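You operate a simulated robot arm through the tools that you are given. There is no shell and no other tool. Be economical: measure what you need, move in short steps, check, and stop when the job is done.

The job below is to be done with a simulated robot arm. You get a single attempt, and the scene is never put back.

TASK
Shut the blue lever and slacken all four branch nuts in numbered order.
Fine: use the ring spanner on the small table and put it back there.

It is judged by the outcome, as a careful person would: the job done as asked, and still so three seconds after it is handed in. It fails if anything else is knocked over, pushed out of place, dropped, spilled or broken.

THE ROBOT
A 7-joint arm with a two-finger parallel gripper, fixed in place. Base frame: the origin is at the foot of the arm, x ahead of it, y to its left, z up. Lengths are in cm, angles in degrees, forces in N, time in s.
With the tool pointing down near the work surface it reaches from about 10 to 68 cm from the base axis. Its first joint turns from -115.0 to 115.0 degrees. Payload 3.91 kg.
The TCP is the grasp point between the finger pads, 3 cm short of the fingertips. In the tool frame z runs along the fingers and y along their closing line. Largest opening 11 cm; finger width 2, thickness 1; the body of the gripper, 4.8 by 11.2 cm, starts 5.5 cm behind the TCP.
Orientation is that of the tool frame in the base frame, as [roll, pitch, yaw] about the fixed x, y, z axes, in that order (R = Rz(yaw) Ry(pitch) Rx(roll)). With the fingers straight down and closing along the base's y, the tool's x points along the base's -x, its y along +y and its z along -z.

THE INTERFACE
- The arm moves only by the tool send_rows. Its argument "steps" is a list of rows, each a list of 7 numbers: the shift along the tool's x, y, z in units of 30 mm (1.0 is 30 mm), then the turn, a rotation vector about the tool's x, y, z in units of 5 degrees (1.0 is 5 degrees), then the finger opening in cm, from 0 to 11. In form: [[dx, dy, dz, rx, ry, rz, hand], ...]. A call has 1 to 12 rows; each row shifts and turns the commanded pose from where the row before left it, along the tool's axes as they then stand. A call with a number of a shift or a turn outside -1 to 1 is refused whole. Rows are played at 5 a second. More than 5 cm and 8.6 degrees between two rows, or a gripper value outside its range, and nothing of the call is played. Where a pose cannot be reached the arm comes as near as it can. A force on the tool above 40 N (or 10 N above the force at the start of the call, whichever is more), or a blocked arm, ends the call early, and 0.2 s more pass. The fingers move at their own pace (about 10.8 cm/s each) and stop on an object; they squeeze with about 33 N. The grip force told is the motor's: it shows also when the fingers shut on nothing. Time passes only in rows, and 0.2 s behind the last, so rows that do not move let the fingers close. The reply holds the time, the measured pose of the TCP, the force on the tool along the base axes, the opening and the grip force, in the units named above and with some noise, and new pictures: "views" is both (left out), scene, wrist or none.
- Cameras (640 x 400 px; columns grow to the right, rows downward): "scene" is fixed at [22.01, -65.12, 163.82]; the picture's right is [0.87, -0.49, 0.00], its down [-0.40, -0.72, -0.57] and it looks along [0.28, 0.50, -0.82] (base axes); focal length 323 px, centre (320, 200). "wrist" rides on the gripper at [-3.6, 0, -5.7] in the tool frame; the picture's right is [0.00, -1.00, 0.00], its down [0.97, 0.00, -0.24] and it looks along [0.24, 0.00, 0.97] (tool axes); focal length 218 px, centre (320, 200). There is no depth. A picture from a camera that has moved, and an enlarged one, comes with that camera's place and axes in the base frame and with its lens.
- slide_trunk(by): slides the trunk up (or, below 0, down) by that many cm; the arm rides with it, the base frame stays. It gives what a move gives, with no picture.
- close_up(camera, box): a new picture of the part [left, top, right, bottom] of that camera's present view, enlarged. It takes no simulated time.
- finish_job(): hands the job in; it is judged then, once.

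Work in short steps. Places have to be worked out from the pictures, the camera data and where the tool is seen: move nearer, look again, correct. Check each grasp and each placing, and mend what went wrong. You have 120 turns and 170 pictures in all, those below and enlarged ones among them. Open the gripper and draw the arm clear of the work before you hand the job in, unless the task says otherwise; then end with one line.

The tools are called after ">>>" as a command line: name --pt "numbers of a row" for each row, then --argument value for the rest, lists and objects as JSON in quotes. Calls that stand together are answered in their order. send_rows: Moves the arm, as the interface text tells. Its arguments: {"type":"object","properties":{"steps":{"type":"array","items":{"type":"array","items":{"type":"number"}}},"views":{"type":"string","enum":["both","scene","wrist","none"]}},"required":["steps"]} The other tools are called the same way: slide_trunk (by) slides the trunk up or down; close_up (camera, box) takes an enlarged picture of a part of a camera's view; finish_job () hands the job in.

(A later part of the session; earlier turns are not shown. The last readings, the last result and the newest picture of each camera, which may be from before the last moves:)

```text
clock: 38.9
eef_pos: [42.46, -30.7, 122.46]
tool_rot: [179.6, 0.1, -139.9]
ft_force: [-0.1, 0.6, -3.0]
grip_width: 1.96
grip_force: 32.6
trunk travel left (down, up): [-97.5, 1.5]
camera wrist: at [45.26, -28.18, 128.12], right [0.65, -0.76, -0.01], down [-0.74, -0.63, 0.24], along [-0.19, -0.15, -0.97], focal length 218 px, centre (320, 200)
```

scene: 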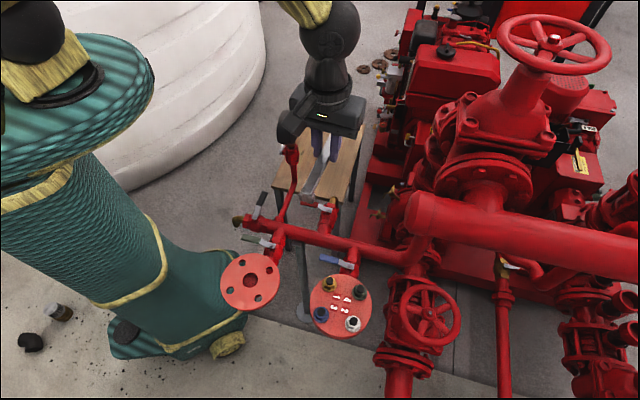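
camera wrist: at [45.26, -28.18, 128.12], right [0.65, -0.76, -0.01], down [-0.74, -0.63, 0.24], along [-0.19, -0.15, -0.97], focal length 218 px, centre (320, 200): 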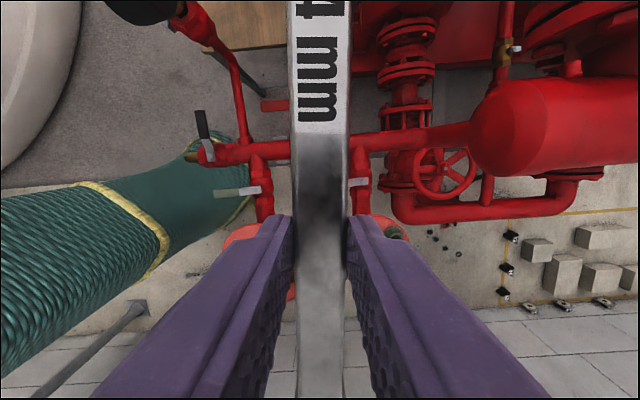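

Clear of everything at this height. I rotate the tool clockwise by 155° so that the ring points toward nut 1 with the handle at 65°.

>>> send_rows --pt "0 0 0 0 0 1 0" --pt "0 0 0 0 0 1 0" --pt "0 0 0 0 0 1 0" --pt "0 0 0 0 0 1 0" --pt "0 0 0 0 0 1 0" --pt "0 0 0 0 0 1 0" --pt "0 0 0 0 0 1 0" --pt "0 0 0 0 0 1 0" --pt "0 0 0 0 0 1 0" --pt "0 0 0 0 0 1 0" --pt "0 0 0 0 0 1 0" --pt "0 0 0 0 0 1 0" --views "none"

>>> send_rows --pt "0 0 0 0 0 1 0" --pt "0 0 0 0 0 1 0" --pt "0 0 0 0 0 1 0" --pt "0 0 0 0 0 1 0" --pt "0 0 0 0 0 1 0" --pt "0 0 0 0 0 1 0" --pt "0 0 0 0 0 1 0" --pt "0 0 0 0 0 1 0" --pt "0 0 0 0 0 1 0" --pt "0 0 0 0 0 1 0" --pt "0 0 0 0 0 1 0" --pt "0 0 0 0 0 1 0" --views "none"

>>> send_rows --pt "0 0 0 0 0 1 0" --pt "0 0 0 0 0 1 0" --pt "0 0 0 0 0 1 0" --pt "0 0 0 0 0 1 0" --pt "0 0 0 0 0 1 0" --pt "0 0 0 0 0 1 0" --pt "0 0 0 0 0 1 0" --pt "0 0 0 0 0 0 0"

```text
clock: 41.5
eef_pos: [42.46, -30.4, 122.27]
tool_rot: [179.8, -0.2, 160.2]
ft_force: [-0.3, -0.6, -2.5]
grip_width: 1.95
grip_force: 32.8
trunk travel left (down, up): [-97.5, 1.5]
```

```text
clock: 44.1
eef_pos: [42.68, -30.3, 122.31]
tool_rot: [-180.0, -0.3, 100.1]
ft_force: [0.3, 0.2, -2.7]
grip_width: 1.97
grip_force: 33.5
trunk travel left (down, up): [-97.5, 1.5]
```

```text
clock: 45.9
eef_pos: [42.61, -30.45, 122.38]
tool_rot: [-179.8, -0.2, 65.1]
ft_force: [-0.2, -0.5, -3.6]
grip_width: 1.95
grip_force: 33.0
trunk travel left (down, up): [-97.5, 1.5]
camera wrist: at [41.06, -33.62, 128.05], right [-0.91, 0.42, 0.0], down [0.41, 0.88, 0.24], along [0.1, 0.22, -0.97], focal length 218 px, centre (320, 200)
```

scene: 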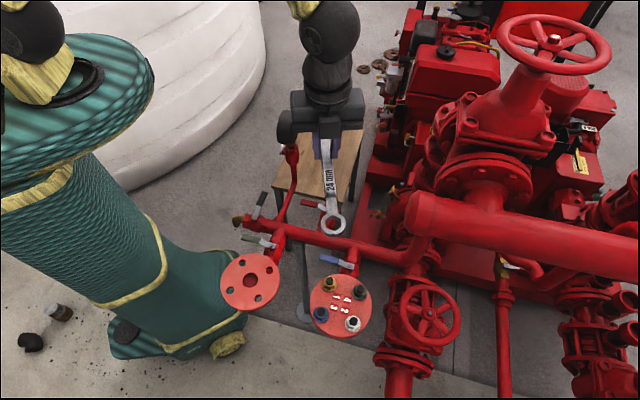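
wrist: 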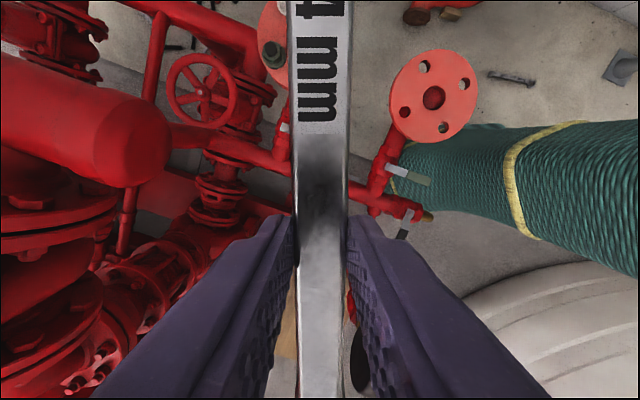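

The ring is about above nut 1. I lower the trunk 18 cm and inspect with an enlarged view.

>>> slide_trunk --by -18

>>> close_up --camera "scene" --box '[290, 200, 390, 340]'

```text
clock: 47.9
eef_pos: [42.6, -30.42, 104.37]
tool_rot: [-179.9, -0.3, 65.3]
ft_force: [0.1, 0.1, -3.5]
grip_width: 1.97
grip_force: 33.0
trunk travel left (down, up): [-79.5, 19.5]
```

```text
2.86 times, centred on (340, 270) of scene
camera zoom: at [22.01, -65.12, 163.82], right [0.87, -0.49, 0.0], down [-0.4, -0.72, -0.57], along [0.28, 0.5, -0.82], focal length 922 px, centre (263, 0)
```

zoom: 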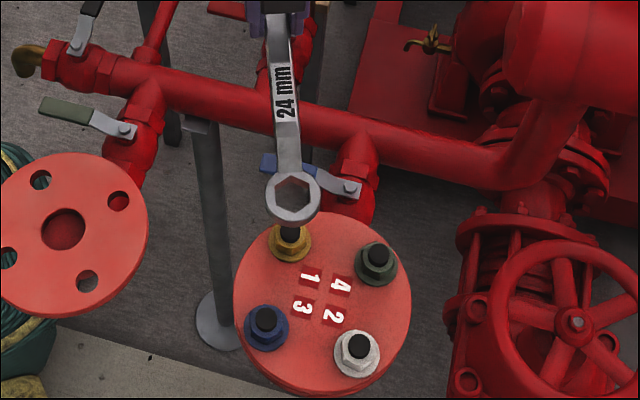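

The ring seems close to aligned over nut 1. I descend 4.5 cm to just above the stud and compare again.

>>> send_rows --pt "0 0 0.5 0 0 0 0" --pt "0 0 0.5 0 0 0 0" --pt "0 0 0.5 0 0 0 0" --pt "0 0 0 0 0 0 0" --views "none"

>>> close_up --camera "scene" --box '[320, 250, 370, 310]'

```text
clock: 48.9
eef_pos: [42.6, -30.59, 99.86]
tool_rot: [-179.8, -0.3, 65.2]
ft_force: [0.4, 1.0, -2.6]
grip_width: 1.97
grip_force: 32.7
trunk travel left (down, up): [-79.5, 19.5]
```

```text
6.67 times, centred on (345, 280) of scene
camera zoom: at [22.01, -65.12, 163.82], right [0.87, -0.49, 0.0], down [-0.4, -0.72, -0.57], along [0.28, 0.5, -0.82], focal length 2152 px, centre (153, -333)
```

zoom: 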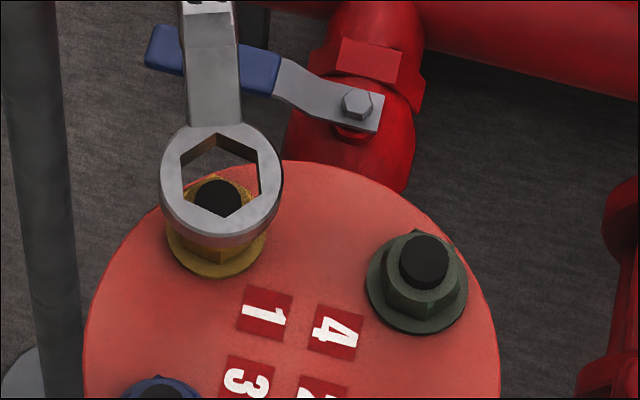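

Comparing scene and tool readings, the ring is about 13.9 cm ahead of the TCP and 2.5 cm below it, roughly 0.2 cm short of the nut axis. I correct and lower until just at the stud tip.

>>> send_rows --pt "0.07 0 0.2 0 0 0 0" --pt "0 0 0.3 0 0 0 0" --pt "0 0 0 0 0 0 0" --views "none"

>>> close_up --camera "scene" --box '[325, 265, 355, 300]'

```text
clock: 49.7
eef_pos: [42.65, -30.15, 98.38]
tool_rot: [-179.8, -0.3, 65.2]
ft_force: [0.4, -1.4, -3.0]
grip_width: 1.97
grip_force: 32.8
trunk travel left (down, up): [-79.5, 19.5]
```

```text
11.43 times, centred on (340, 282) of scene
camera zoom: at [22.01, -65.12, 163.82], right [0.87, -0.49, 0.0], down [-0.4, -0.72, -0.57], along [0.28, 0.5, -0.82], focal length 3689 px, centre (91, -743)
```

zoom: 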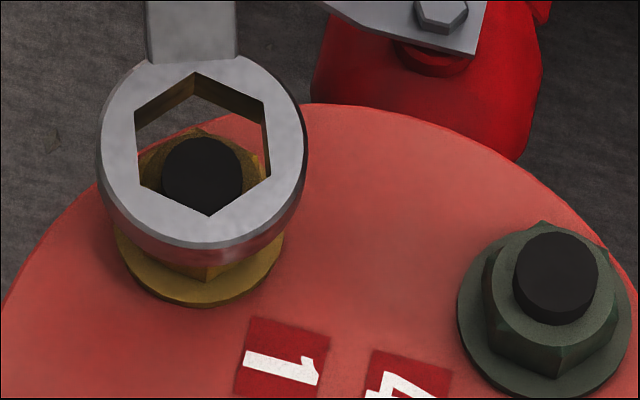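

Ring and stud line up nicely (ring 1.9 cm higher, as expected). I lower in small steps onto the nut.

>>> send_rows --pt "0 0 0.15 0 0 0 0" --pt "0 0 0.15 0 0 0 0" --pt "0 0 0.1 0 0 0 0" --pt "0 0 0.1 0 0 0 0" --pt "0 0 0.1 0 0 0 0" --pt "0 0 0.1 0 0 0 0" --pt "0 0 0 0 0 0 0" --views "none"

>>> close_up --camera "scene" --box '[325, 265, 355, 300]'

```text
clock: 51.3
eef_pos: [42.72, -30.45, 96.2]
tool_rot: [-179.8, -0.3, 65.2]
ft_force: [-2.2, -5.0, -0.8]
grip_width: 1.98
grip_force: 33.0
trunk travel left (down, up): [-79.5, 19.5]
```

```text
11.43 times, centred on (340, 282) of scene
camera zoom: at [22.01, -65.12, 163.82], right [0.87, -0.49, 0.0], down [-0.4, -0.72, -0.57], along [0.28, 0.5, -0.82], focal length 3689 px, centre (91, -743)
```

zoom: 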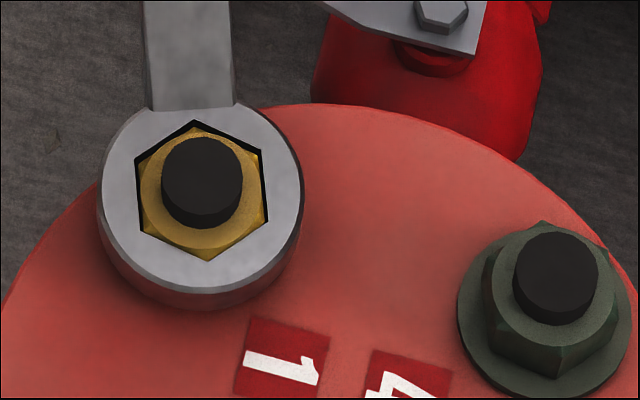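

The ring sits fully over nut 1, with the stud through it. I turn counter-clockwise about the nut axis, first 10°, to see the torque needed.

>>> send_rows --pt "-0.0176 -0.4038 0 0 0 -1 0" --pt "-0.0176 -0.4038 0 0 0 -1 0" --pt "0 0 0 0 0 0 0" --views "none"

>>> close_up --camera "scene" --box '[325, 265, 355, 300]'

```text
clock: 52.1
eef_pos: [40.5, -29.6, 96.18]
tool_rot: [-179.9, -0.2, 75.4]
ft_force: [3.4, -9.8, -0.8]
grip_width: 1.94
grip_force: 32.9
trunk travel left (down, up): [-79.5, 19.5]
```

```text
11.43 times, centred on (340, 282) of scene
camera zoom: at [22.01, -65.12, 163.82], right [0.87, -0.49, 0.0], down [-0.4, -0.72, -0.57], along [0.28, 0.5, -0.82], focal length 3689 px, centre (91, -743)
```

zoom: 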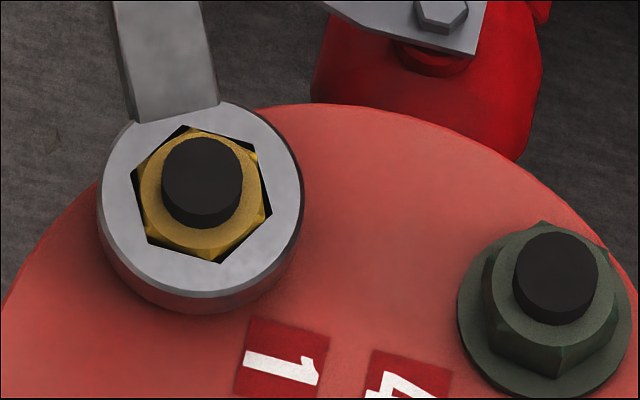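

It is turning with modest force. I ease slightly toward the nut and continue the turn.

>>> send_rows --pt "-0.05 -0.4 0 0 0 -1 0" --pt "-0.0176 -0.4 0 0 0 -1 0" --pt "-0.0176 -0.4 0 0 0 -1 0" --pt "-0.0176 -0.4 0 0 0 -1 0" --pt "0 0 0 0 0 0 0" --views "none"

>>> close_up --camera "scene" --box '[325, 265, 355, 300]'

```text
clock: 53.3
eef_pos: [35.59, -29.18, 96.23]
tool_rot: [-180.0, -0.3, 95.1]
ft_force: [1.7, -10.6, -8.2]
grip_width: 1.96
grip_force: 33.5
trunk travel left (down, up): [-79.5, 19.5]
```

```text
11.43 times, centred on (340, 282) of scene
camera zoom: at [22.01, -65.12, 163.82], right [0.87, -0.49, 0.0], down [-0.4, -0.72, -0.57], along [0.28, 0.5, -0.82], focal length 3689 px, centre (91, -743)
```

zoom: 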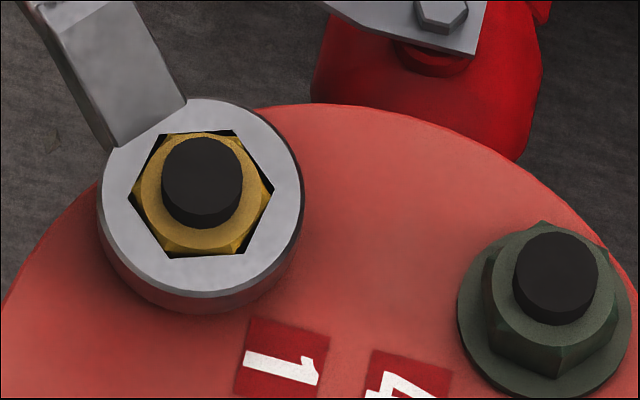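

The nut follows the ring (about 25° so far, with a few degrees of play). I continue another 30°.

>>> send_rows --pt "-0.05 -0.4 0 0 0 -1 0" --pt "-0.0176 -0.4 0 0 0 -1 0" --pt "-0.0176 -0.4 0 0 0 -1 0" --pt "-0.0176 -0.4 0 0 0 -1 0" --pt "-0.0176 -0.4 0 0 0 -1 0" --pt "-0.0176 -0.4 0 0 0 -1 0" --pt "0 0 0 0 0 0 0" --views "scene"

>>> close_up --camera "scene" --box '[325, 265, 355, 300]'

```text
clock: 54.9
eef_pos: [28.74, -31.54, 96.35]
tool_rot: [179.8, -0.3, 125.3]
ft_force: [-4.3, 1.3, -3.0]
grip_width: 1.93
grip_force: 33.5
trunk travel left (down, up): [-79.5, 19.5]
```

scene: 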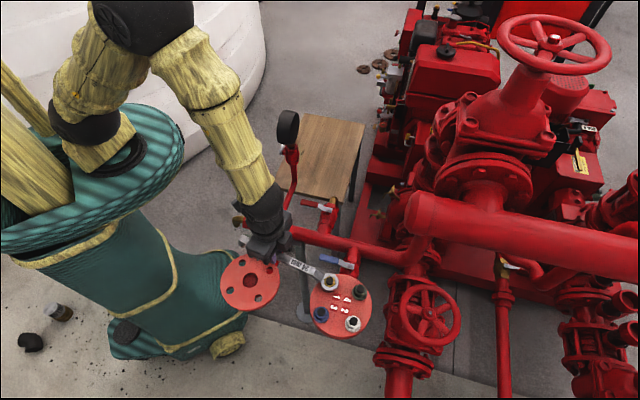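

```text
11.43 times, centred on (340, 282) of scene
camera zoom: at [22.01, -65.12, 163.82], right [0.87, -0.49, 0.0], down [-0.4, -0.72, -0.57], along [0.28, 0.5, -0.82], focal length 3689 px, centre (91, -743)
```

zoom: 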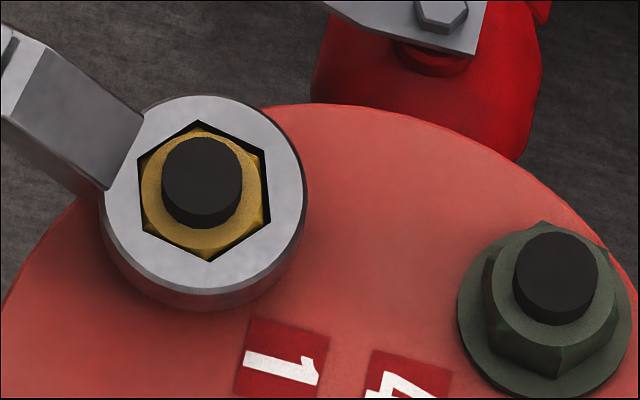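

Nut 1 has turned about 55° with low force now. The blank flange lies lower than the handle's foot, so I turn a further 30° for a clear slackening.

>>> send_rows --pt "-0.0176 -0.405 0 0 0 -1 0" --pt "-0.0176 -0.405 0 0 0 -1 0" --pt "-0.0176 -0.405 0 0 0 -1 0" --pt "-0.0176 -0.405 0 0 0 -1 0" --pt "-0.0176 -0.405 0 0 0 -1 0" --pt "-0.0176 -0.405 0 0 0 -1 0" --pt "0 0 0 0 0 0 0" --views "none"

>>> close_up --camera "scene" --box '[300, 250, 370, 300]'

```text
clock: 56.5
eef_pos: [24.17, -37.1, 96.17]
tool_rot: [179.7, -0.2, 155.2]
ft_force: [-12.5, 0.7, 0.4]
grip_width: 1.97
grip_force: 32.8
trunk travel left (down, up): [-79.5, 19.5]
```

```text
8.00 times, centred on (335, 275) of scene
camera zoom: at [22.01, -65.12, 163.82], right [0.87, -0.49, 0.0], down [-0.4, -0.72, -0.57], along [0.28, 0.5, -0.82], focal length 2582 px, centre (200, -400)
```

zoom: 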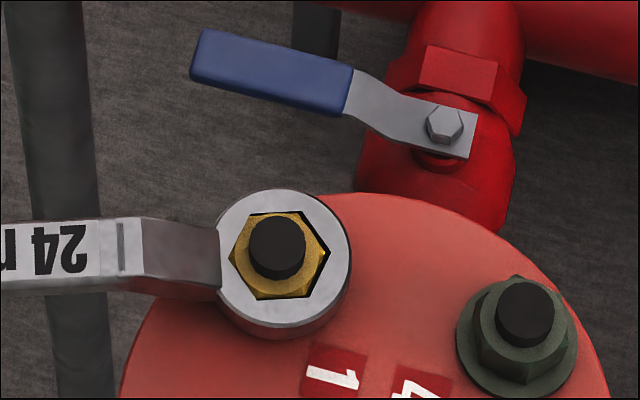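

Nut 1 has turned about 85°: slackened. I take the load off, lift clear of the stud, then rotate and shift to nut 2 with the handle at 185°.

>>> send_rows --pt "0.05 0.24 0 0 0 0.6 0" --pt "0 0 0 0 0 0 0" --pt "0 0 -0.4 0 0 0 0" --pt "0 0 -0.7 0 0 0 0" --pt "0 0 -0.7 0 0 0 0" --pt "0 0 0 0 0 0 0" --views "none"

>>> close_up --camera "scene" --box '[300, 250, 370, 300]'

```text
clock: 57.9
eef_pos: [24.54, -36.36, 101.56]
tool_rot: [179.7, -0.2, 152.3]
ft_force: [0.2, -0.3, -2.7]
grip_width: 1.96
grip_force: 33.2
trunk travel left (down, up): [-79.5, 19.5]
```

```text
8.00 times, centred on (335, 275) of scene
camera zoom: at [22.01, -65.12, 163.82], right [0.87, -0.49, 0.0], down [-0.4, -0.72, -0.57], along [0.28, 0.5, -0.82], focal length 2582 px, centre (200, -400)
```

zoom: 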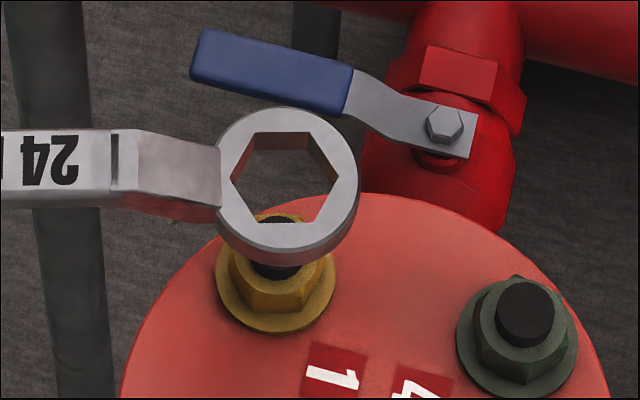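

Nut 1 is free of the ring. Now I rotate to 185° and translate to nut 2.

>>> send_rows --pt "0 0 0 0 0 -0.934 0" --pt "0 0 0 0 0 -0.934 0" --pt "0 0 0 0 0 -0.934 0" --pt "0 0 0 0 0 -0.934 0" --pt "0 0 0 0 0 -0.934 0" --pt "0 0 0 0 0 -0.934 0" --pt "0 0 0 0 0 -0.934 0" --pt "0 0 0 0 0 0 0" --views "none"

>>> send_rows --pt "0.179 -0.98 0 0 0 0 0" --pt "0.179 -0.98 0 0 0 0 0" --pt "0.179 -0.98 0 0 0 0 0" --pt "0.179 -0.98 0 0 0 0 0" --pt "0.179 -0.98 0 0 0 0 0" --pt "0.179 -0.98 0 0 0 0 0" --pt "0 0 0 0 0 0 0" --views "scene"

>>> close_up --camera "scene" --box '[335, 295, 375, 345]'

```text
clock: 59.7
eef_pos: [24.43, -36.39, 101.56]
tool_rot: [179.6, -0.1, -175.0]
ft_force: [0.3, -0.7, -2.2]
grip_width: 1.96
grip_force: 33.1
trunk travel left (down, up): [-79.5, 19.5]
```

```text
clock: 61.3
eef_pos: [22.53, -54.24, 101.64]
tool_rot: [179.7, -0.1, -175.1]
ft_force: [1.4, -0.2, -2.3]
grip_width: 2.02
grip_force: 33.1
trunk travel left (down, up): [-79.5, 19.5]
```

scene: 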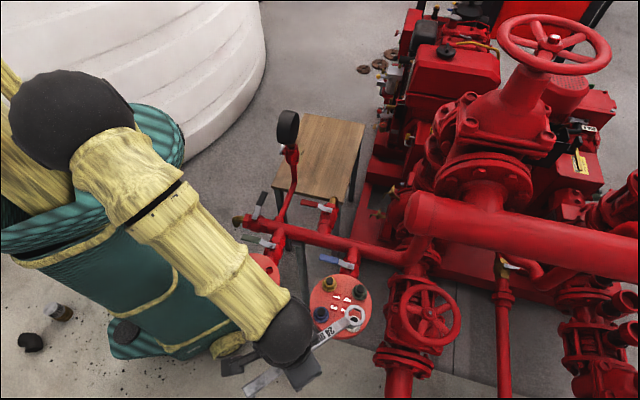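

```text
8.00 times, centred on (355, 320) of scene
camera zoom: at [22.01, -65.12, 163.82], right [0.87, -0.49, 0.0], down [-0.4, -0.72, -0.57], along [0.28, 0.5, -0.82], focal length 2582 px, centre (40, -760)
```

zoom: 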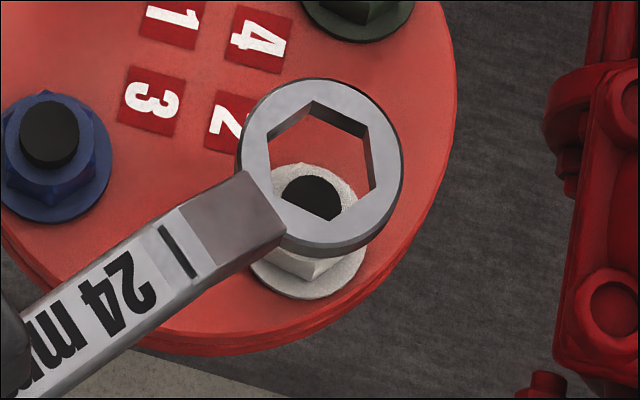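

The ring is about 0.27 cm short in x. I correct and descend to just above the stud, then check.

>>> send_rows --pt "-0.09 0.02 0.4 0 0 0 0" --pt "0 0 0.4 0 0 0 0" --pt "0 0 0.3 0 0 0 0" --pt "0 0 0 0 0 0 0" --views "none"

>>> close_up --camera "scene" --box '[338, 305, 368, 340]'

```text
clock: 62.3
eef_pos: [22.84, -54.22, 98.13]
tool_rot: [179.7, -0.1, -175.1]
ft_force: [0.5, -0.1, -4.3]
grip_width: 1.99
grip_force: 32.5
trunk travel left (down, up): [-79.5, 19.5]
```

```text
11.43 times, centred on (353, 322) of scene
camera zoom: at [22.01, -65.12, 163.82], right [0.87, -0.49, 0.0], down [-0.4, -0.72, -0.57], along [0.28, 0.5, -0.82], focal length 3689 px, centre (-57, -1200)
```

zoom: 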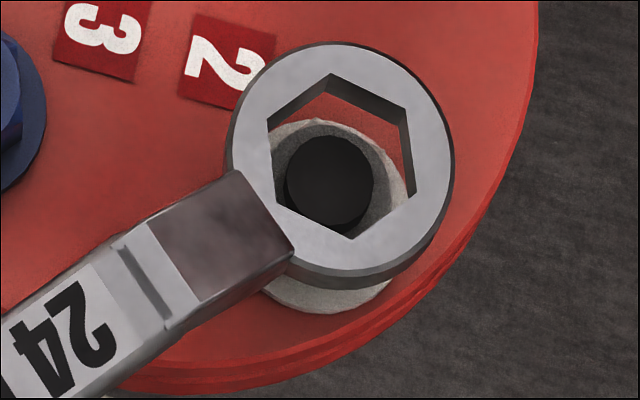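

Aligned within 0.1 cm. I lower onto nut 2.

>>> send_rows --pt "0 0.02 0.15 0 0 0 0" --pt "0 0 0.1 0 0 0 0" --pt "0 0 0.1 0 0 0 0" --pt "0 0 0.1 0 0 0 0" --pt "0 0 0.1 0 0 0 0" --pt "0 0 0.1 0 0 0 0" --pt "0 0 0 0 0 0 0" --views "none"

>>> close_up --camera "scene" --box '[338, 305, 368, 340]'

```text
clock: 63.9
eef_pos: [22.82, -54.31, 96.32]
tool_rot: [179.7, 0.1, -175.1]
ft_force: [-3.8, -0.2, 5.7]
grip_width: 1.96
grip_force: 32.6
trunk travel left (down, up): [-79.5, 19.5]
```

```text
11.43 times, centred on (353, 322) of scene
camera zoom: at [22.01, -65.12, 163.82], right [0.87, -0.49, 0.0], down [-0.4, -0.72, -0.57], along [0.28, 0.5, -0.82], focal length 3689 px, centre (-57, -1200)
```

zoom: 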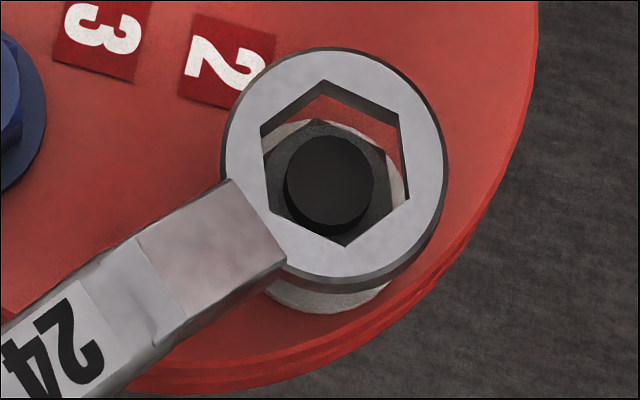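

The ring rests on top of nut 2 rather than dropping over it; it looks slightly too far up-right in the picture. I nudge it by about 0.13 cm and watch the force.

>>> send_rows --pt "0.02 -0.04 0 0 0 0 0" --pt "0 0 0.03 0 0 0 0" --pt "0 0 0 0 0 0 0" --views "none"

>>> close_up --camera "scene" --box '[338, 305, 368, 340]'

```text
clock: 64.7
eef_pos: [22.81, -54.32, 96.29]
tool_rot: [179.7, 0.0, -175.1]
ft_force: [-1.2, 1.0, 5.3]
grip_width: 1.97
grip_force: 33.2
trunk travel left (down, up): [-79.5, 19.5]
```

```text
11.43 times, centred on (353, 322) of scene
camera zoom: at [22.01, -65.12, 163.82], right [0.87, -0.49, 0.0], down [-0.4, -0.72, -0.57], along [0.28, 0.5, -0.82], focal length 3689 px, centre (-57, -1200)
```

zoom: 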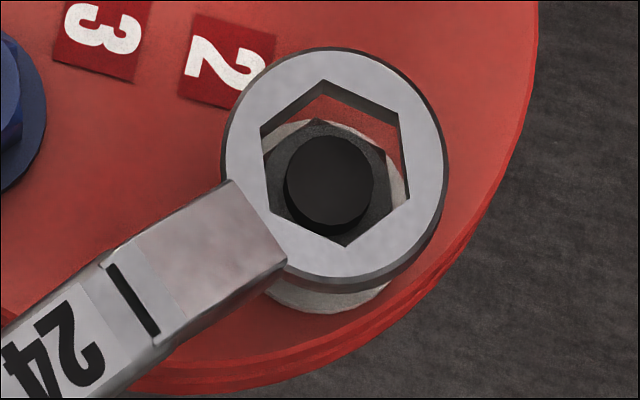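

The ring did not drop, so something may be holding it. I look at the whole spanner and gripper.

>>> close_up --camera "scene" --box '[210, 260, 390, 400]'

>>> close_up --camera "wrist" --box '[0, 0, 640, 400]'

```text
2.86 times, centred on (300, 330) of scene
camera zoom: at [22.01, -65.12, 163.82], right [0.87, -0.49, 0.0], down [-0.4, -0.72, -0.57], along [0.28, 0.5, -0.82], focal length 922 px, centre (377, -171)
```

zoom: 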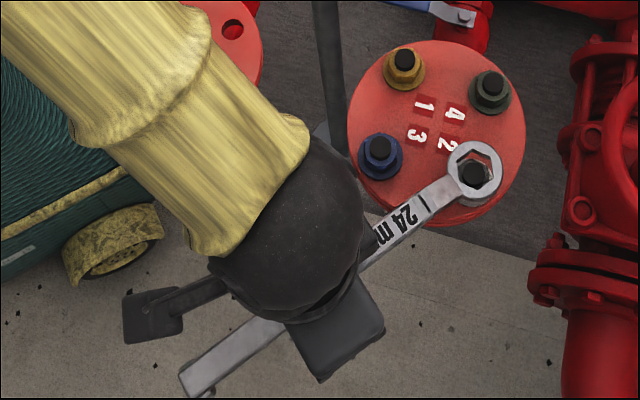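

```text
1.00 times, centred on (320, 200) of wrist
camera zoom: at [26.41, -53.87, 101.96], right [0.09, -1.0, -0.01], down [-0.97, -0.08, 0.24], along [-0.24, -0.02, -0.97], focal length 218 px, centre (320, 200)
```

zoom: 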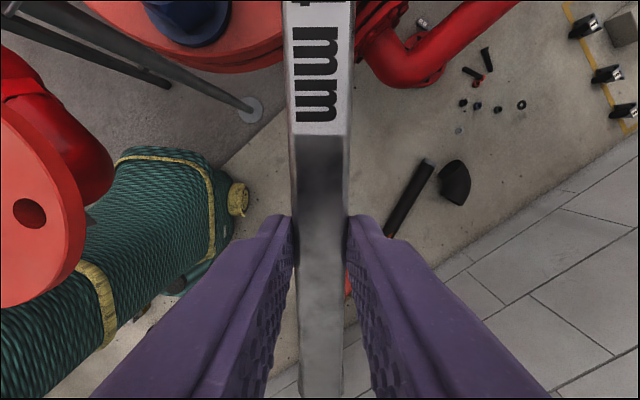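

Nothing else is in contact, so the ring must rest on the nut's rim. I enlarge strongly to see the hex mismatch.

>>> close_up --camera "scene" --box '[346, 309, 362, 327]'

```text
16.00 times, centred on (354, 318) of scene
camera zoom: at [22.01, -65.12, 163.82], right [0.87, -0.49, 0.0], down [-0.4, -0.72, -0.57], along [0.28, 0.5, -0.82], focal length 5165 px, centre (-224, -1688)
```

zoom: 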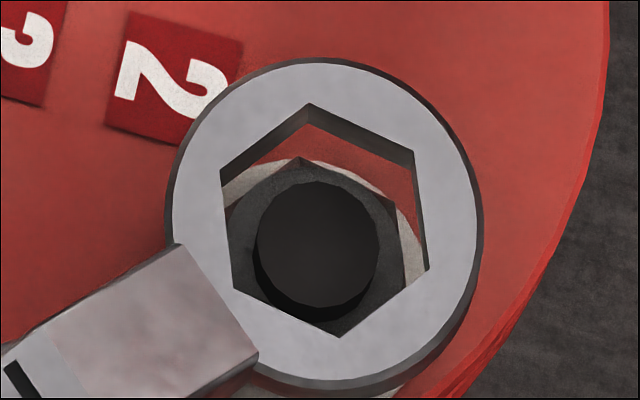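

Against the nut, the ring sits about 0.2–0.25 cm too far toward +x/+y. I lift 1 cm to free it, shift, and look again.

>>> send_rows --pt "0 0 -0.4 0 0 0 0" --pt "0.02 -0.03 0 0 0 0 0" --pt "0 0 0 0 0 0 0" --views "none"

>>> close_up --camera "scene" --box '[346, 309, 362, 327]'

```text
clock: 65.5
eef_pos: [22.94, -54.27, 97.35]
tool_rot: [179.5, -0.1, -175.1]
ft_force: [0.2, 0.1, -3.1]
grip_width: 1.97
grip_force: 32.4
trunk travel left (down, up): [-79.5, 19.5]
```

```text
16.00 times, centred on (354, 318) of scene
camera zoom: at [22.01, -65.12, 163.82], right [0.87, -0.49, 0.0], down [-0.4, -0.72, -0.57], along [0.28, 0.5, -0.82], focal length 5165 px, centre (-224, -1688)
```

zoom: 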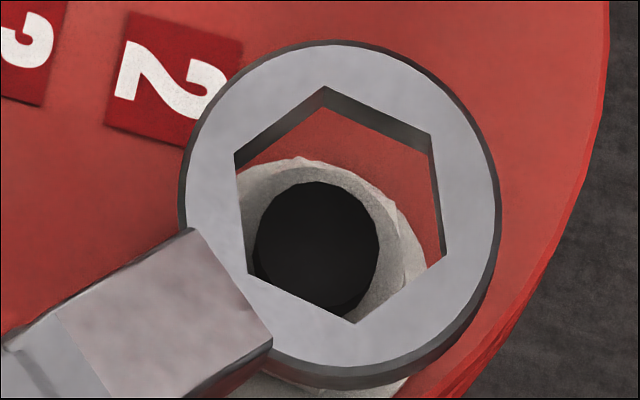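

The ring has pitched up in the grip by the contact. I check the handle in the wrist view.

>>> close_up --camera "wrist" --box '[240, 0, 400, 220]'

>>> close_up --camera "scene" --box '[250, 290, 370, 400]'

```text
1.82 times, centred on (320, 110) of wrist
camera zoom: at [26.45, -53.97, 103.08], right [0.09, -1.0, -0.01], down [-0.97, -0.08, 0.24], along [-0.24, -0.01, -0.97], focal length 397 px, centre (320, 364)
```

zoom: 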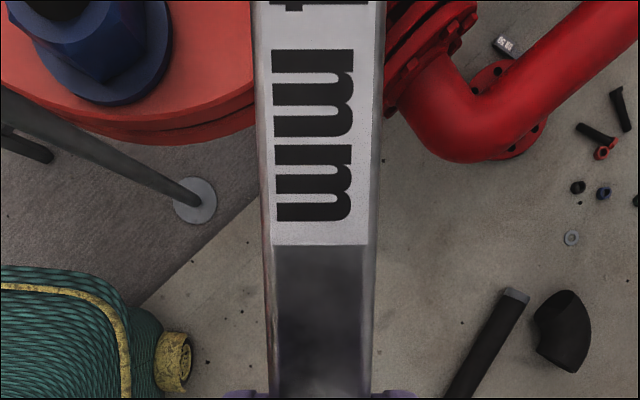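

```text
3.64 times, centred on (310, 345) of scene
camera zoom: at [22.01, -65.12, 163.82], right [0.87, -0.49, 0.0], down [-0.4, -0.72, -0.57], along [0.28, 0.5, -0.82], focal length 1174 px, centre (356, -327)
```

zoom: 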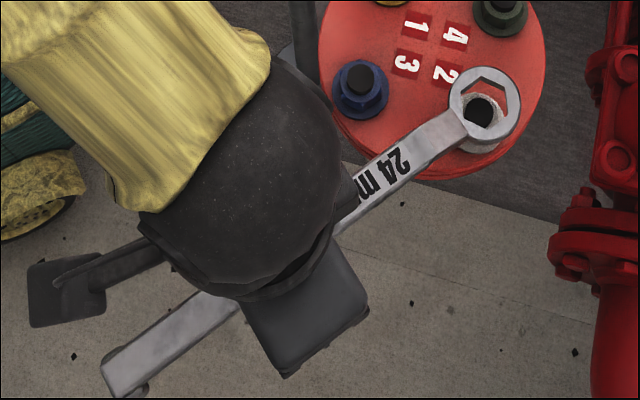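

The handle is pitched about 5° (ring up). I raise 1 cm and tilt the tool 5° to bring the spanner level again, then look.

>>> send_rows --pt "0 0 -0.35 0 0 0 0" --pt "0 0 0 0 0.5 0 0" --pt "0 0 0 0 0.5 0 0" --pt "0 0 0 0 0 0 0" --views "none"

>>> close_up --camera "scene" --box '[346, 309, 362, 327]'

```text
clock: 66.5
eef_pos: [22.9, -54.28, 98.46]
tool_rot: [179.6, -5.1, -175.2]
ft_force: [0.4, 0.6, -3.1]
grip_width: 1.96
grip_force: 33.2
trunk travel left (down, up): [-79.5, 19.5]
```

```text
16.00 times, centred on (354, 318) of scene
camera zoom: at [22.01, -65.12, 163.82], right [0.87, -0.49, 0.0], down [-0.4, -0.72, -0.57], along [0.28, 0.5, -0.82], focal length 5165 px, centre (-224, -1688)
```

zoom: 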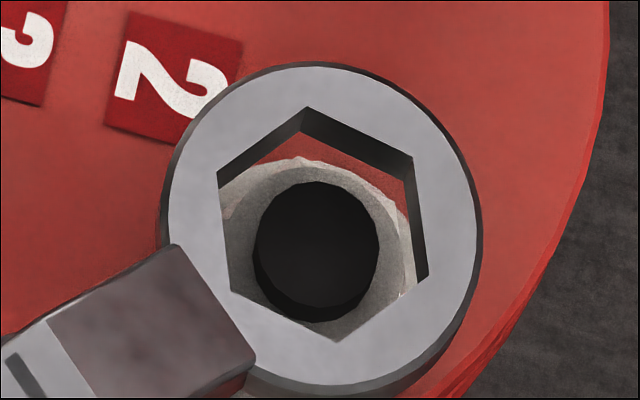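

Ring level again. I undo most of the earlier shift and lower 0.6 cm, compensating for the tilt, then check.

>>> send_rows --pt "-0.045 0.045 0 0 0 0 0" --pt "-0.0174 0 0.199 0 0 0 0" --pt "0 0 0 0 0 0 0" --views "none"

>>> close_up --camera "scene" --box '[346, 309, 362, 327]'

```text
clock: 67.3
eef_pos: [22.9, -54.23, 97.81]
tool_rot: [179.7, -5.0, -175.2]
ft_force: [0.7, -0.4, -2.8]
grip_width: 1.94
grip_force: 32.5
trunk travel left (down, up): [-79.5, 19.5]
```

```text
16.00 times, centred on (354, 318) of scene
camera zoom: at [22.01, -65.12, 163.82], right [0.87, -0.49, 0.0], down [-0.4, -0.72, -0.57], along [0.28, 0.5, -0.82], focal length 5165 px, centre (-224, -1688)
```

zoom: 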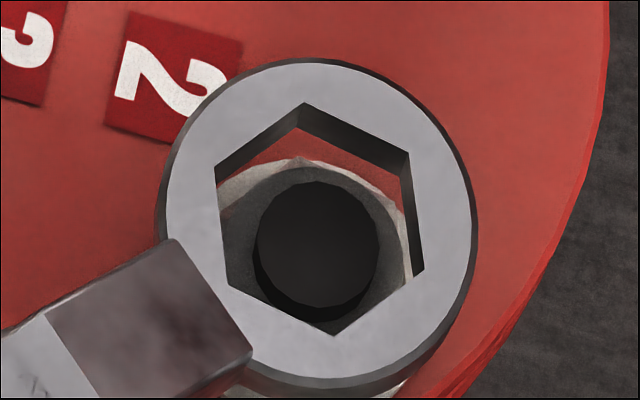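

Only about 0.07 cm off now. I correct and lower another 0.5 cm.

>>> send_rows --pt "-0.022 -0.01 0 0 0 0 0" --pt "-0.0148 0 0.17 0 0 0 0" --pt "0 0 0 0 0 0 0" --views "none"

>>> close_up --camera "scene" --box '[346, 309, 362, 327]'

```text
clock: 68.1
eef_pos: [22.91, -54.07, 97.25]
tool_rot: [179.6, -5.0, -175.1]
ft_force: [0.0, -0.3, -3.0]
grip_width: 1.98
grip_force: 33.3
trunk travel left (down, up): [-79.5, 19.5]
```

```text
16.00 times, centred on (354, 318) of scene
camera zoom: at [22.01, -65.12, 163.82], right [0.87, -0.49, 0.0], down [-0.4, -0.72, -0.57], along [0.28, 0.5, -0.82], focal length 5165 px, centre (-224, -1688)
```

zoom: 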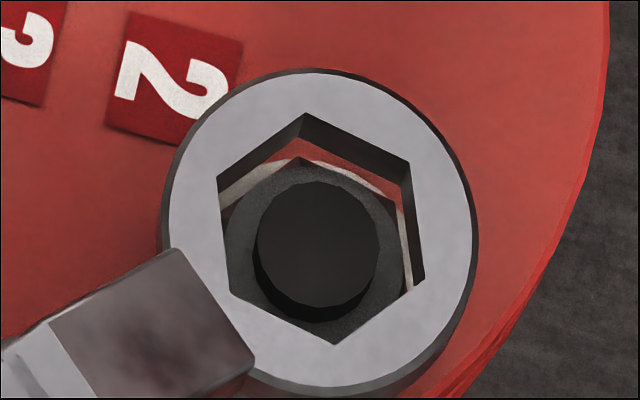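

Well centred now with no contact. I keep lowering in small steps.

>>> send_rows --pt "-0.0074 0 0.085 0 0 0 0" --pt "-0.0074 0 0.085 0 0 0 0" --pt "0 0 0 0 0 0 0" --views "none"

>>> close_up --camera "scene" --box '[346, 309, 362, 327]'

```text
clock: 68.9
eef_pos: [22.97, -54.26, 96.78]
tool_rot: [179.6, -5.1, -175.1]
ft_force: [-2.3, -1.2, -2.6]
grip_width: 1.95
grip_force: 33.0
trunk travel left (down, up): [-79.5, 19.5]
```

```text
16.00 times, centred on (354, 318) of scene
camera zoom: at [22.01, -65.12, 163.82], right [0.87, -0.49, 0.0], down [-0.4, -0.72, -0.57], along [0.28, 0.5, -0.82], focal length 5165 px, centre (-224, -1688)
```

zoom: 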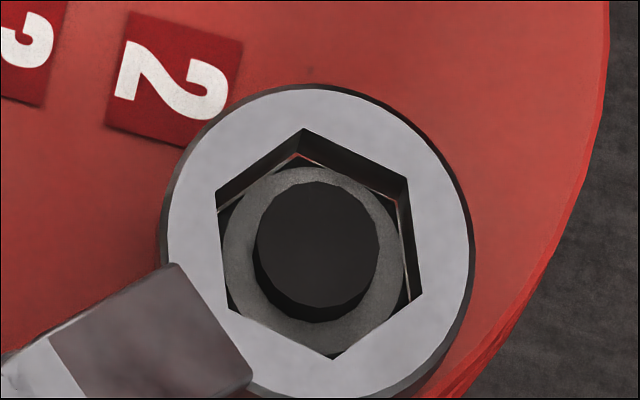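

It is going over the nut. I continue lowering about 0.8 cm.

>>> send_rows --pt "-0.0074 0 0.085 0 0 0 0" --pt "-0.0074 0 0.085 0 0 0 0" --pt "-0.0074 0 0.085 0 0 0 0" --pt "0 0 0 0 0 0 0" --views "none"

>>> close_up --camera "scene" --box '[346, 309, 362, 327]'

```text
clock: 69.9
eef_pos: [22.96, -54.28, 96.11]
tool_rot: [179.6, -5.1, -175.0]
ft_force: [-1.7, -0.4, -2.7]
grip_width: 1.96
grip_force: 32.7
trunk travel left (down, up): [-79.5, 19.5]
```

```text
16.00 times, centred on (354, 318) of scene
camera zoom: at [22.01, -65.12, 163.82], right [0.87, -0.49, 0.0], down [-0.4, -0.72, -0.57], along [0.28, 0.5, -0.82], focal length 5165 px, centre (-224, -1688)
```

zoom: 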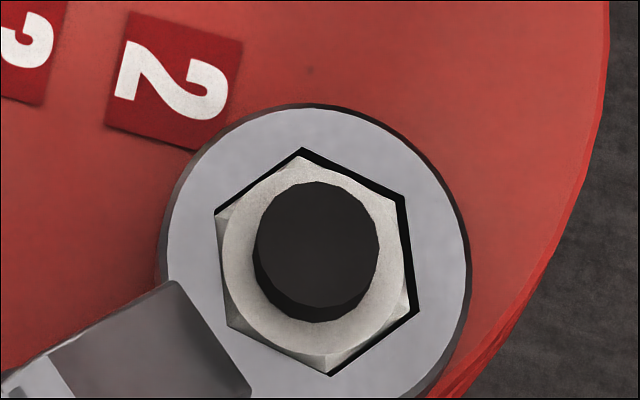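

Ring is seated over nut 2. I turn it counter-clockwise about the nut axis, 30° first.

>>> send_rows --pt "-0.0177 -0.406 -0.0015 0.087 0 -0.996 0" --pt "-0.0177 -0.406 -0.0015 0.087 0 -0.996 0" --pt "-0.0177 -0.406 -0.0015 0.087 0 -0.996 0" --pt "-0.0177 -0.406 -0.0015 0.087 0 -0.996 0" --pt "-0.0177 -0.406 -0.0015 0.087 0 -0.996 0" --pt "-0.0177 -0.406 -0.0015 0.087 0 -0.996 0" --pt "0 0 0 0 0 0 0" --views "none"

>>> close_up --camera "scene" --box '[338, 305, 368, 340]'

```text
clock: 71.5
eef_pos: [25.5, -61.03, 95.9]
tool_rot: [179.6, -4.9, -144.9]
ft_force: [-4.5, 2.6, -6.6]
grip_width: 1.95
grip_force: 33.4
trunk travel left (down, up): [-79.5, 19.5]
```

```text
11.43 times, centred on (353, 322) of scene
camera zoom: at [22.01, -65.12, 163.82], right [0.87, -0.49, 0.0], down [-0.4, -0.72, -0.57], along [0.28, 0.5, -0.82], focal length 3689 px, centre (-57, -1200)
```

zoom: 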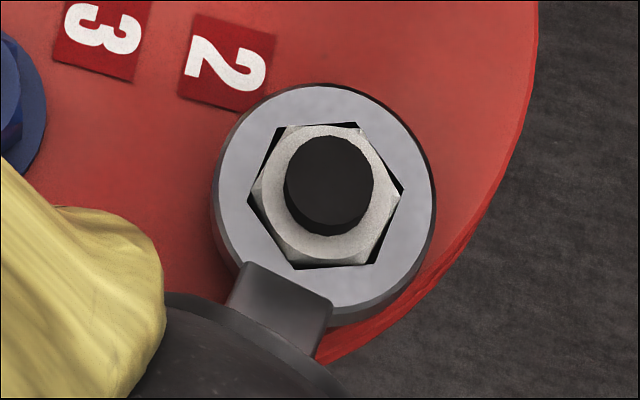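

Nut 2 follows (about 25°). I continue 20° more, watching the reach.

>>> send_rows --pt "-0.0177 -0.406 -0.0015 0.087 0 -0.996 0" --pt "-0.0177 -0.406 -0.0015 0.087 0 -0.996 0" --pt "-0.0177 -0.406 -0.0015 0.087 0 -0.996 0" --pt "-0.0177 -0.406 -0.0015 0.087 0 -0.996 0" --pt "0 0 0 0 0 0 0" --views "scene"

>>> close_up --camera "scene" --box '[338, 305, 368, 340]'

```text
clock: 72.7
eef_pos: [28.82, -64.48, 95.7]
tool_rot: [179.7, -4.7, -125.0]
ft_force: [-2.4, -1.5, -3.4]
grip_width: 1.97
grip_force: 33.2
trunk travel left (down, up): [-79.5, 19.5]
```

scene: 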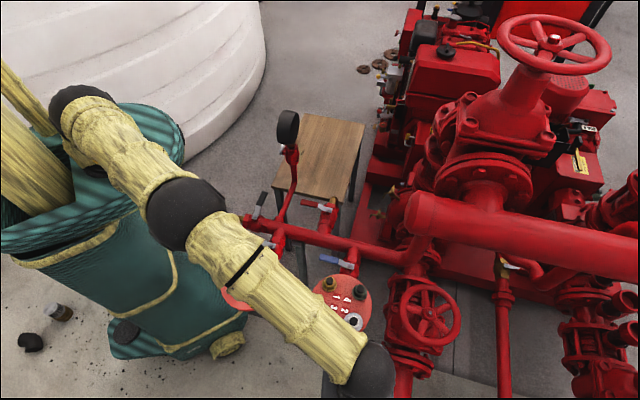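

```text
11.43 times, centred on (353, 322) of scene
camera zoom: at [22.01, -65.12, 163.82], right [0.87, -0.49, 0.0], down [-0.4, -0.72, -0.57], along [0.28, 0.5, -0.82], focal length 3689 px, centre (-57, -1200)
```

zoom: 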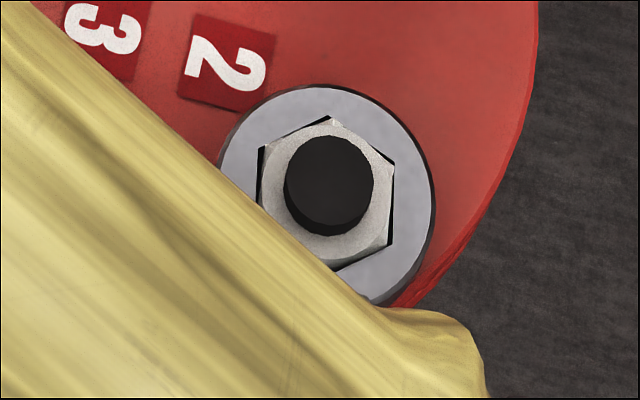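

About 45°. Reach still holds; 15–20° more.

>>> send_rows --pt "-0.0177 -0.406 -0.0015 0.087 0 -0.996 0" --pt "-0.0177 -0.406 -0.0015 0.087 0 -0.996 0" --pt "-0.0177 -0.406 -0.0015 0.087 0 -0.996 0" --pt "-0.0177 -0.406 -0.0015 0.087 0 -0.996 0" --pt "0 0 0 0 0 0 0" --views "none"

>>> close_up --camera "scene" --box '[338, 305, 368, 340]'

```text
clock: 73.9
eef_pos: [32.85, -66.27, 95.81]
tool_rot: [179.8, -5.0, -105.1]
ft_force: [-3.4, -28.4, -0.1]
grip_width: 1.98
grip_force: 33.2
out of reach, approached as far as the arm can: row 4
trunk travel left (down, up): [-79.5, 19.5]
```

```text
11.43 times, centred on (353, 322) of scene
camera zoom: at [22.01, -65.12, 163.82], right [0.87, -0.49, 0.0], down [-0.4, -0.72, -0.57], along [0.28, 0.5, -0.82], focal length 3689 px, centre (-57, -1200)
```

zoom: 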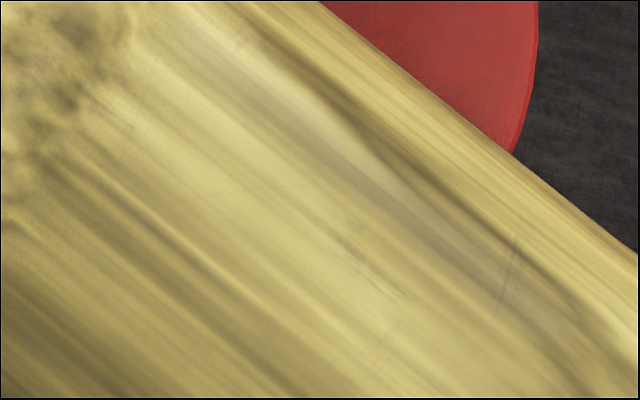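

Reach limit at 255°: nut 2 turned about 65°, which is enough. I back off 4° to unload, then lift straight up.

>>> send_rows --pt "0.03 0.33 0 -0.07 0 0.8 0" --pt "0 0 0 0 0 0 0" --views "none"

```text
clock: 74.5
eef_pos: [32.02, -66.06, 95.71]
tool_rot: [179.7, -4.5, -109.2]
ft_force: [-4.1, -19.3, 0.2]
grip_width: 1.96
grip_force: 33.1
trunk travel left (down, up): [-79.5, 19.5]
```

>>> send_rows --pt "0.06 -0.02 0 0 0 0 0" --pt "0 0 0 0 0 0 0" --views "none"

```text
clock: 75.1
eef_pos: [32.15, -66.1, 95.74]
tool_rot: [179.6, -4.5, -109.1]
ft_force: [-0.6, -14.7, -1.3]
grip_width: 1.95
grip_force: 32.2
trunk travel left (down, up): [-79.5, 19.5]
```

Radial load is falling; a little more outward, then lift.

>>> send_rows --pt "0.08 0 0 0 0 0 0" --pt "0 0 0 0 0 0 0" --pt "-0.013 0 -0.15 0 0 0 0" --pt "0.0 0 -0.15 0 0 0 0" --pt "0.026 0 -0.3 0 0 0 0" --pt "0.026 0 -0.3 0 0 0 0" --pt "0.04 0 -0.5 0 0 0 0" --pt "0.04 0 -0.5 0 0 0 0" --views "none"

```text
clock: 76.9
eef_pos: [32.07, -66.23, 101.65]
tool_rot: [179.8, -4.8, -109.1]
ft_force: [-0.1, 0.5, -2.6]
grip_width: 1.98
grip_force: 33.1
trunk travel left (down, up): [-79.5, 19.5]
```

Clear of nut 2. I turn the spanner back to 185°.

>>> send_rows --pt "0 0 0 -0.087 0 0.996 0" --pt "0 0 0 -0.087 0 0.996 0" --pt "0 0 0 -0.087 0 0.996 0" --pt "0 0 0 -0.087 0 0.996 0" --pt "0 0 0 -0.087 0 0.996 0" --pt "0 0 0 -0.087 0 0.996 0" --pt "0 0 0 -0.087 0 0.996 0" --pt "0 0 0 -0.087 0 0.996 0" --pt "0 0 0 -0.087 0 0.996 0" --pt "0 0 0 -0.087 0 0.996 0" --pt "0 0 0 -0.087 0 0.996 0" --pt "0 0 0 -0.087 0 0.996 0" --views "none"

>>> send_rows --pt "0 0 0 -0.087 0 0.996 0" --pt "0 0 0 -0.016 0 0.18 0" --pt "0.598 0.865 0.052 0 0 0 0" --pt "0.598 0.865 0.052 0 0 0 0" --pt "0.598 0.865 0.052 0 0 0 0" --pt "0.598 0.865 0.052 0 0 0 0" --pt "0.598 0.865 0.052 0 0 0 0" --pt "0.598 0.865 0.052 0 0 0 0" --pt "0.598 0.865 0.052 0 0 0 0" --pt "0 0 0 0 0 0 0" --views "scene"

>>> close_up --camera "scene" --box '[300, 280, 380, 340]'

```text
clock: 79.5
eef_pos: [31.43, -64.75, 101.35]
tool_rot: [179.7, -5.0, -169.2]
ft_force: [0.4, -0.2, -2.3]
grip_width: 1.95
grip_force: 32.7
out of reach, approached as far as the arm can: row 5, 7, 11
trunk travel left (down, up): [-79.5, 19.5]
```

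```text
clock: 81.7
eef_pos: [17.29, -48.03, 101.61]
tool_rot: [179.7, -5.0, -175.0]
ft_force: [0.8, -0.3, -3.2]
grip_width: 1.98
grip_force: 32.9
trunk travel left (down, up): [-79.5, 19.5]
```

scene: 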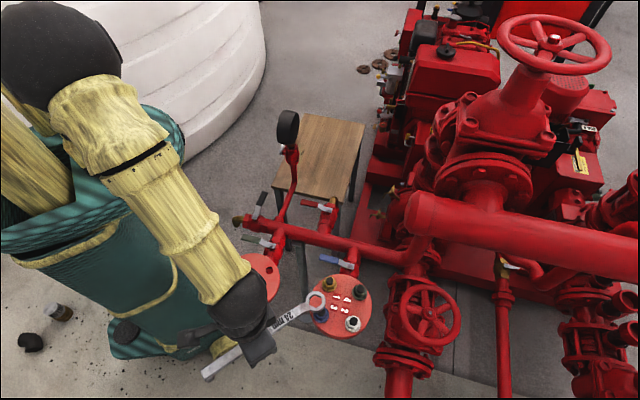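

```text
6.67 times, centred on (340, 310) of scene
camera zoom: at [22.01, -65.12, 163.82], right [0.87, -0.49, 0.0], down [-0.4, -0.72, -0.57], along [0.28, 0.5, -0.82], focal length 2152 px, centre (187, -533)
```

zoom: 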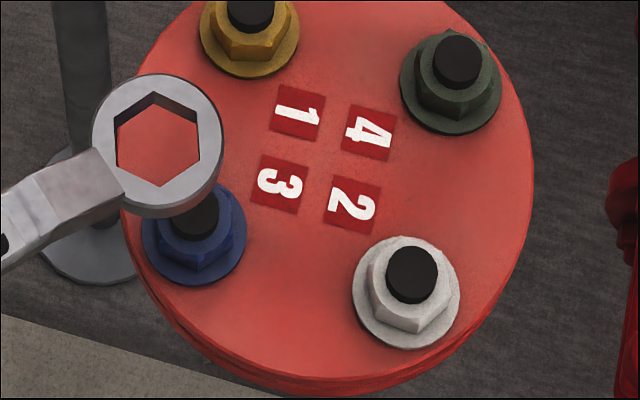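

From the nut 2 seat and the bolt spacing, nut 3's seat is at TCP (17.96, -49.28). I shift there and lower to just above the stud.

>>> send_rows --pt "-0.185 -0.434 -0.016 0 0 0 0" --pt "-0.037 0 0.42 0 0 0 0" --pt "-0.037 0 0.42 0 0 0 0" --pt "-0.037 0 0.42 0 0 0 0" --pt "0 0 0 0 0 0 0" --views "none"

>>> close_up --camera "scene" --box '[311, 300, 331, 324]'

```text
clock: 82.9
eef_pos: [18.27, -49.41, 97.76]
tool_rot: [179.6, -5.0, -175.0]
ft_force: [-0.7, 0.3, -3.1]
grip_width: 1.95
grip_force: 33.5
trunk travel left (down, up): [-79.5, 19.5]
```

```text
16.00 times, centred on (321, 312) of scene
camera zoom: at [22.01, -65.12, 163.82], right [0.87, -0.49, 0.0], down [-0.4, -0.72, -0.57], along [0.28, 0.5, -0.82], focal length 5165 px, centre (304, -1592)
```

zoom: 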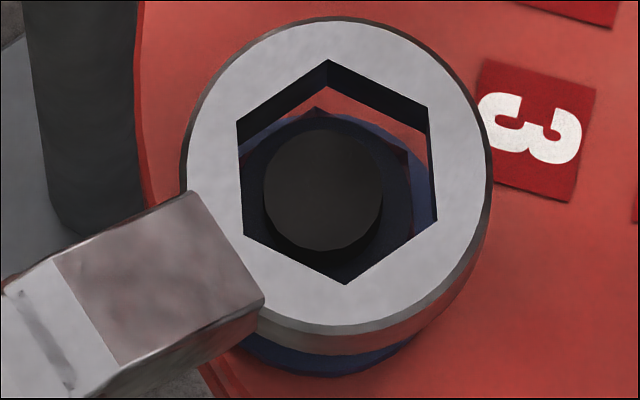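

Slightly off (+0.2, -0.15). I correct and lower 0.6 cm.

>>> send_rows --pt "0.061 0.062 0.005 0 0 0 0" --pt "-0.0174 0 0.199 0 0 0 0" --pt "0 0 0 0 0 0 0" --views "none"

>>> close_up --camera "scene" --box '[311, 300, 331, 324]'

```text
clock: 83.7
eef_pos: [18.0, -49.24, 97.36]
tool_rot: [179.8, -4.9, -175.2]
ft_force: [0.5, -2.5, -0.1]
grip_width: 1.97
grip_force: 32.9
trunk travel left (down, up): [-79.5, 19.5]
```

```text
16.00 times, centred on (321, 312) of scene
camera zoom: at [22.01, -65.12, 163.82], right [0.87, -0.49, 0.0], down [-0.4, -0.72, -0.57], along [0.28, 0.5, -0.82], focal length 5165 px, centre (304, -1592)
```

zoom: 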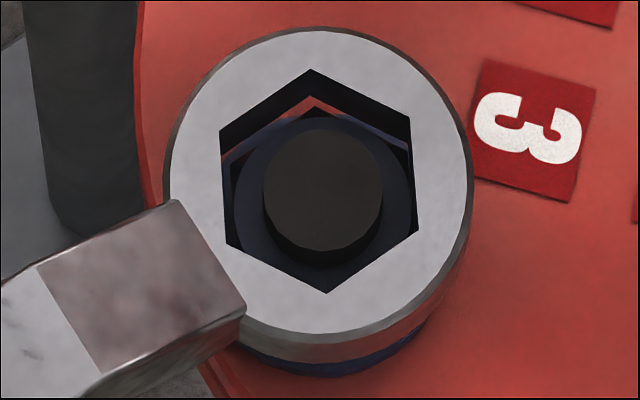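

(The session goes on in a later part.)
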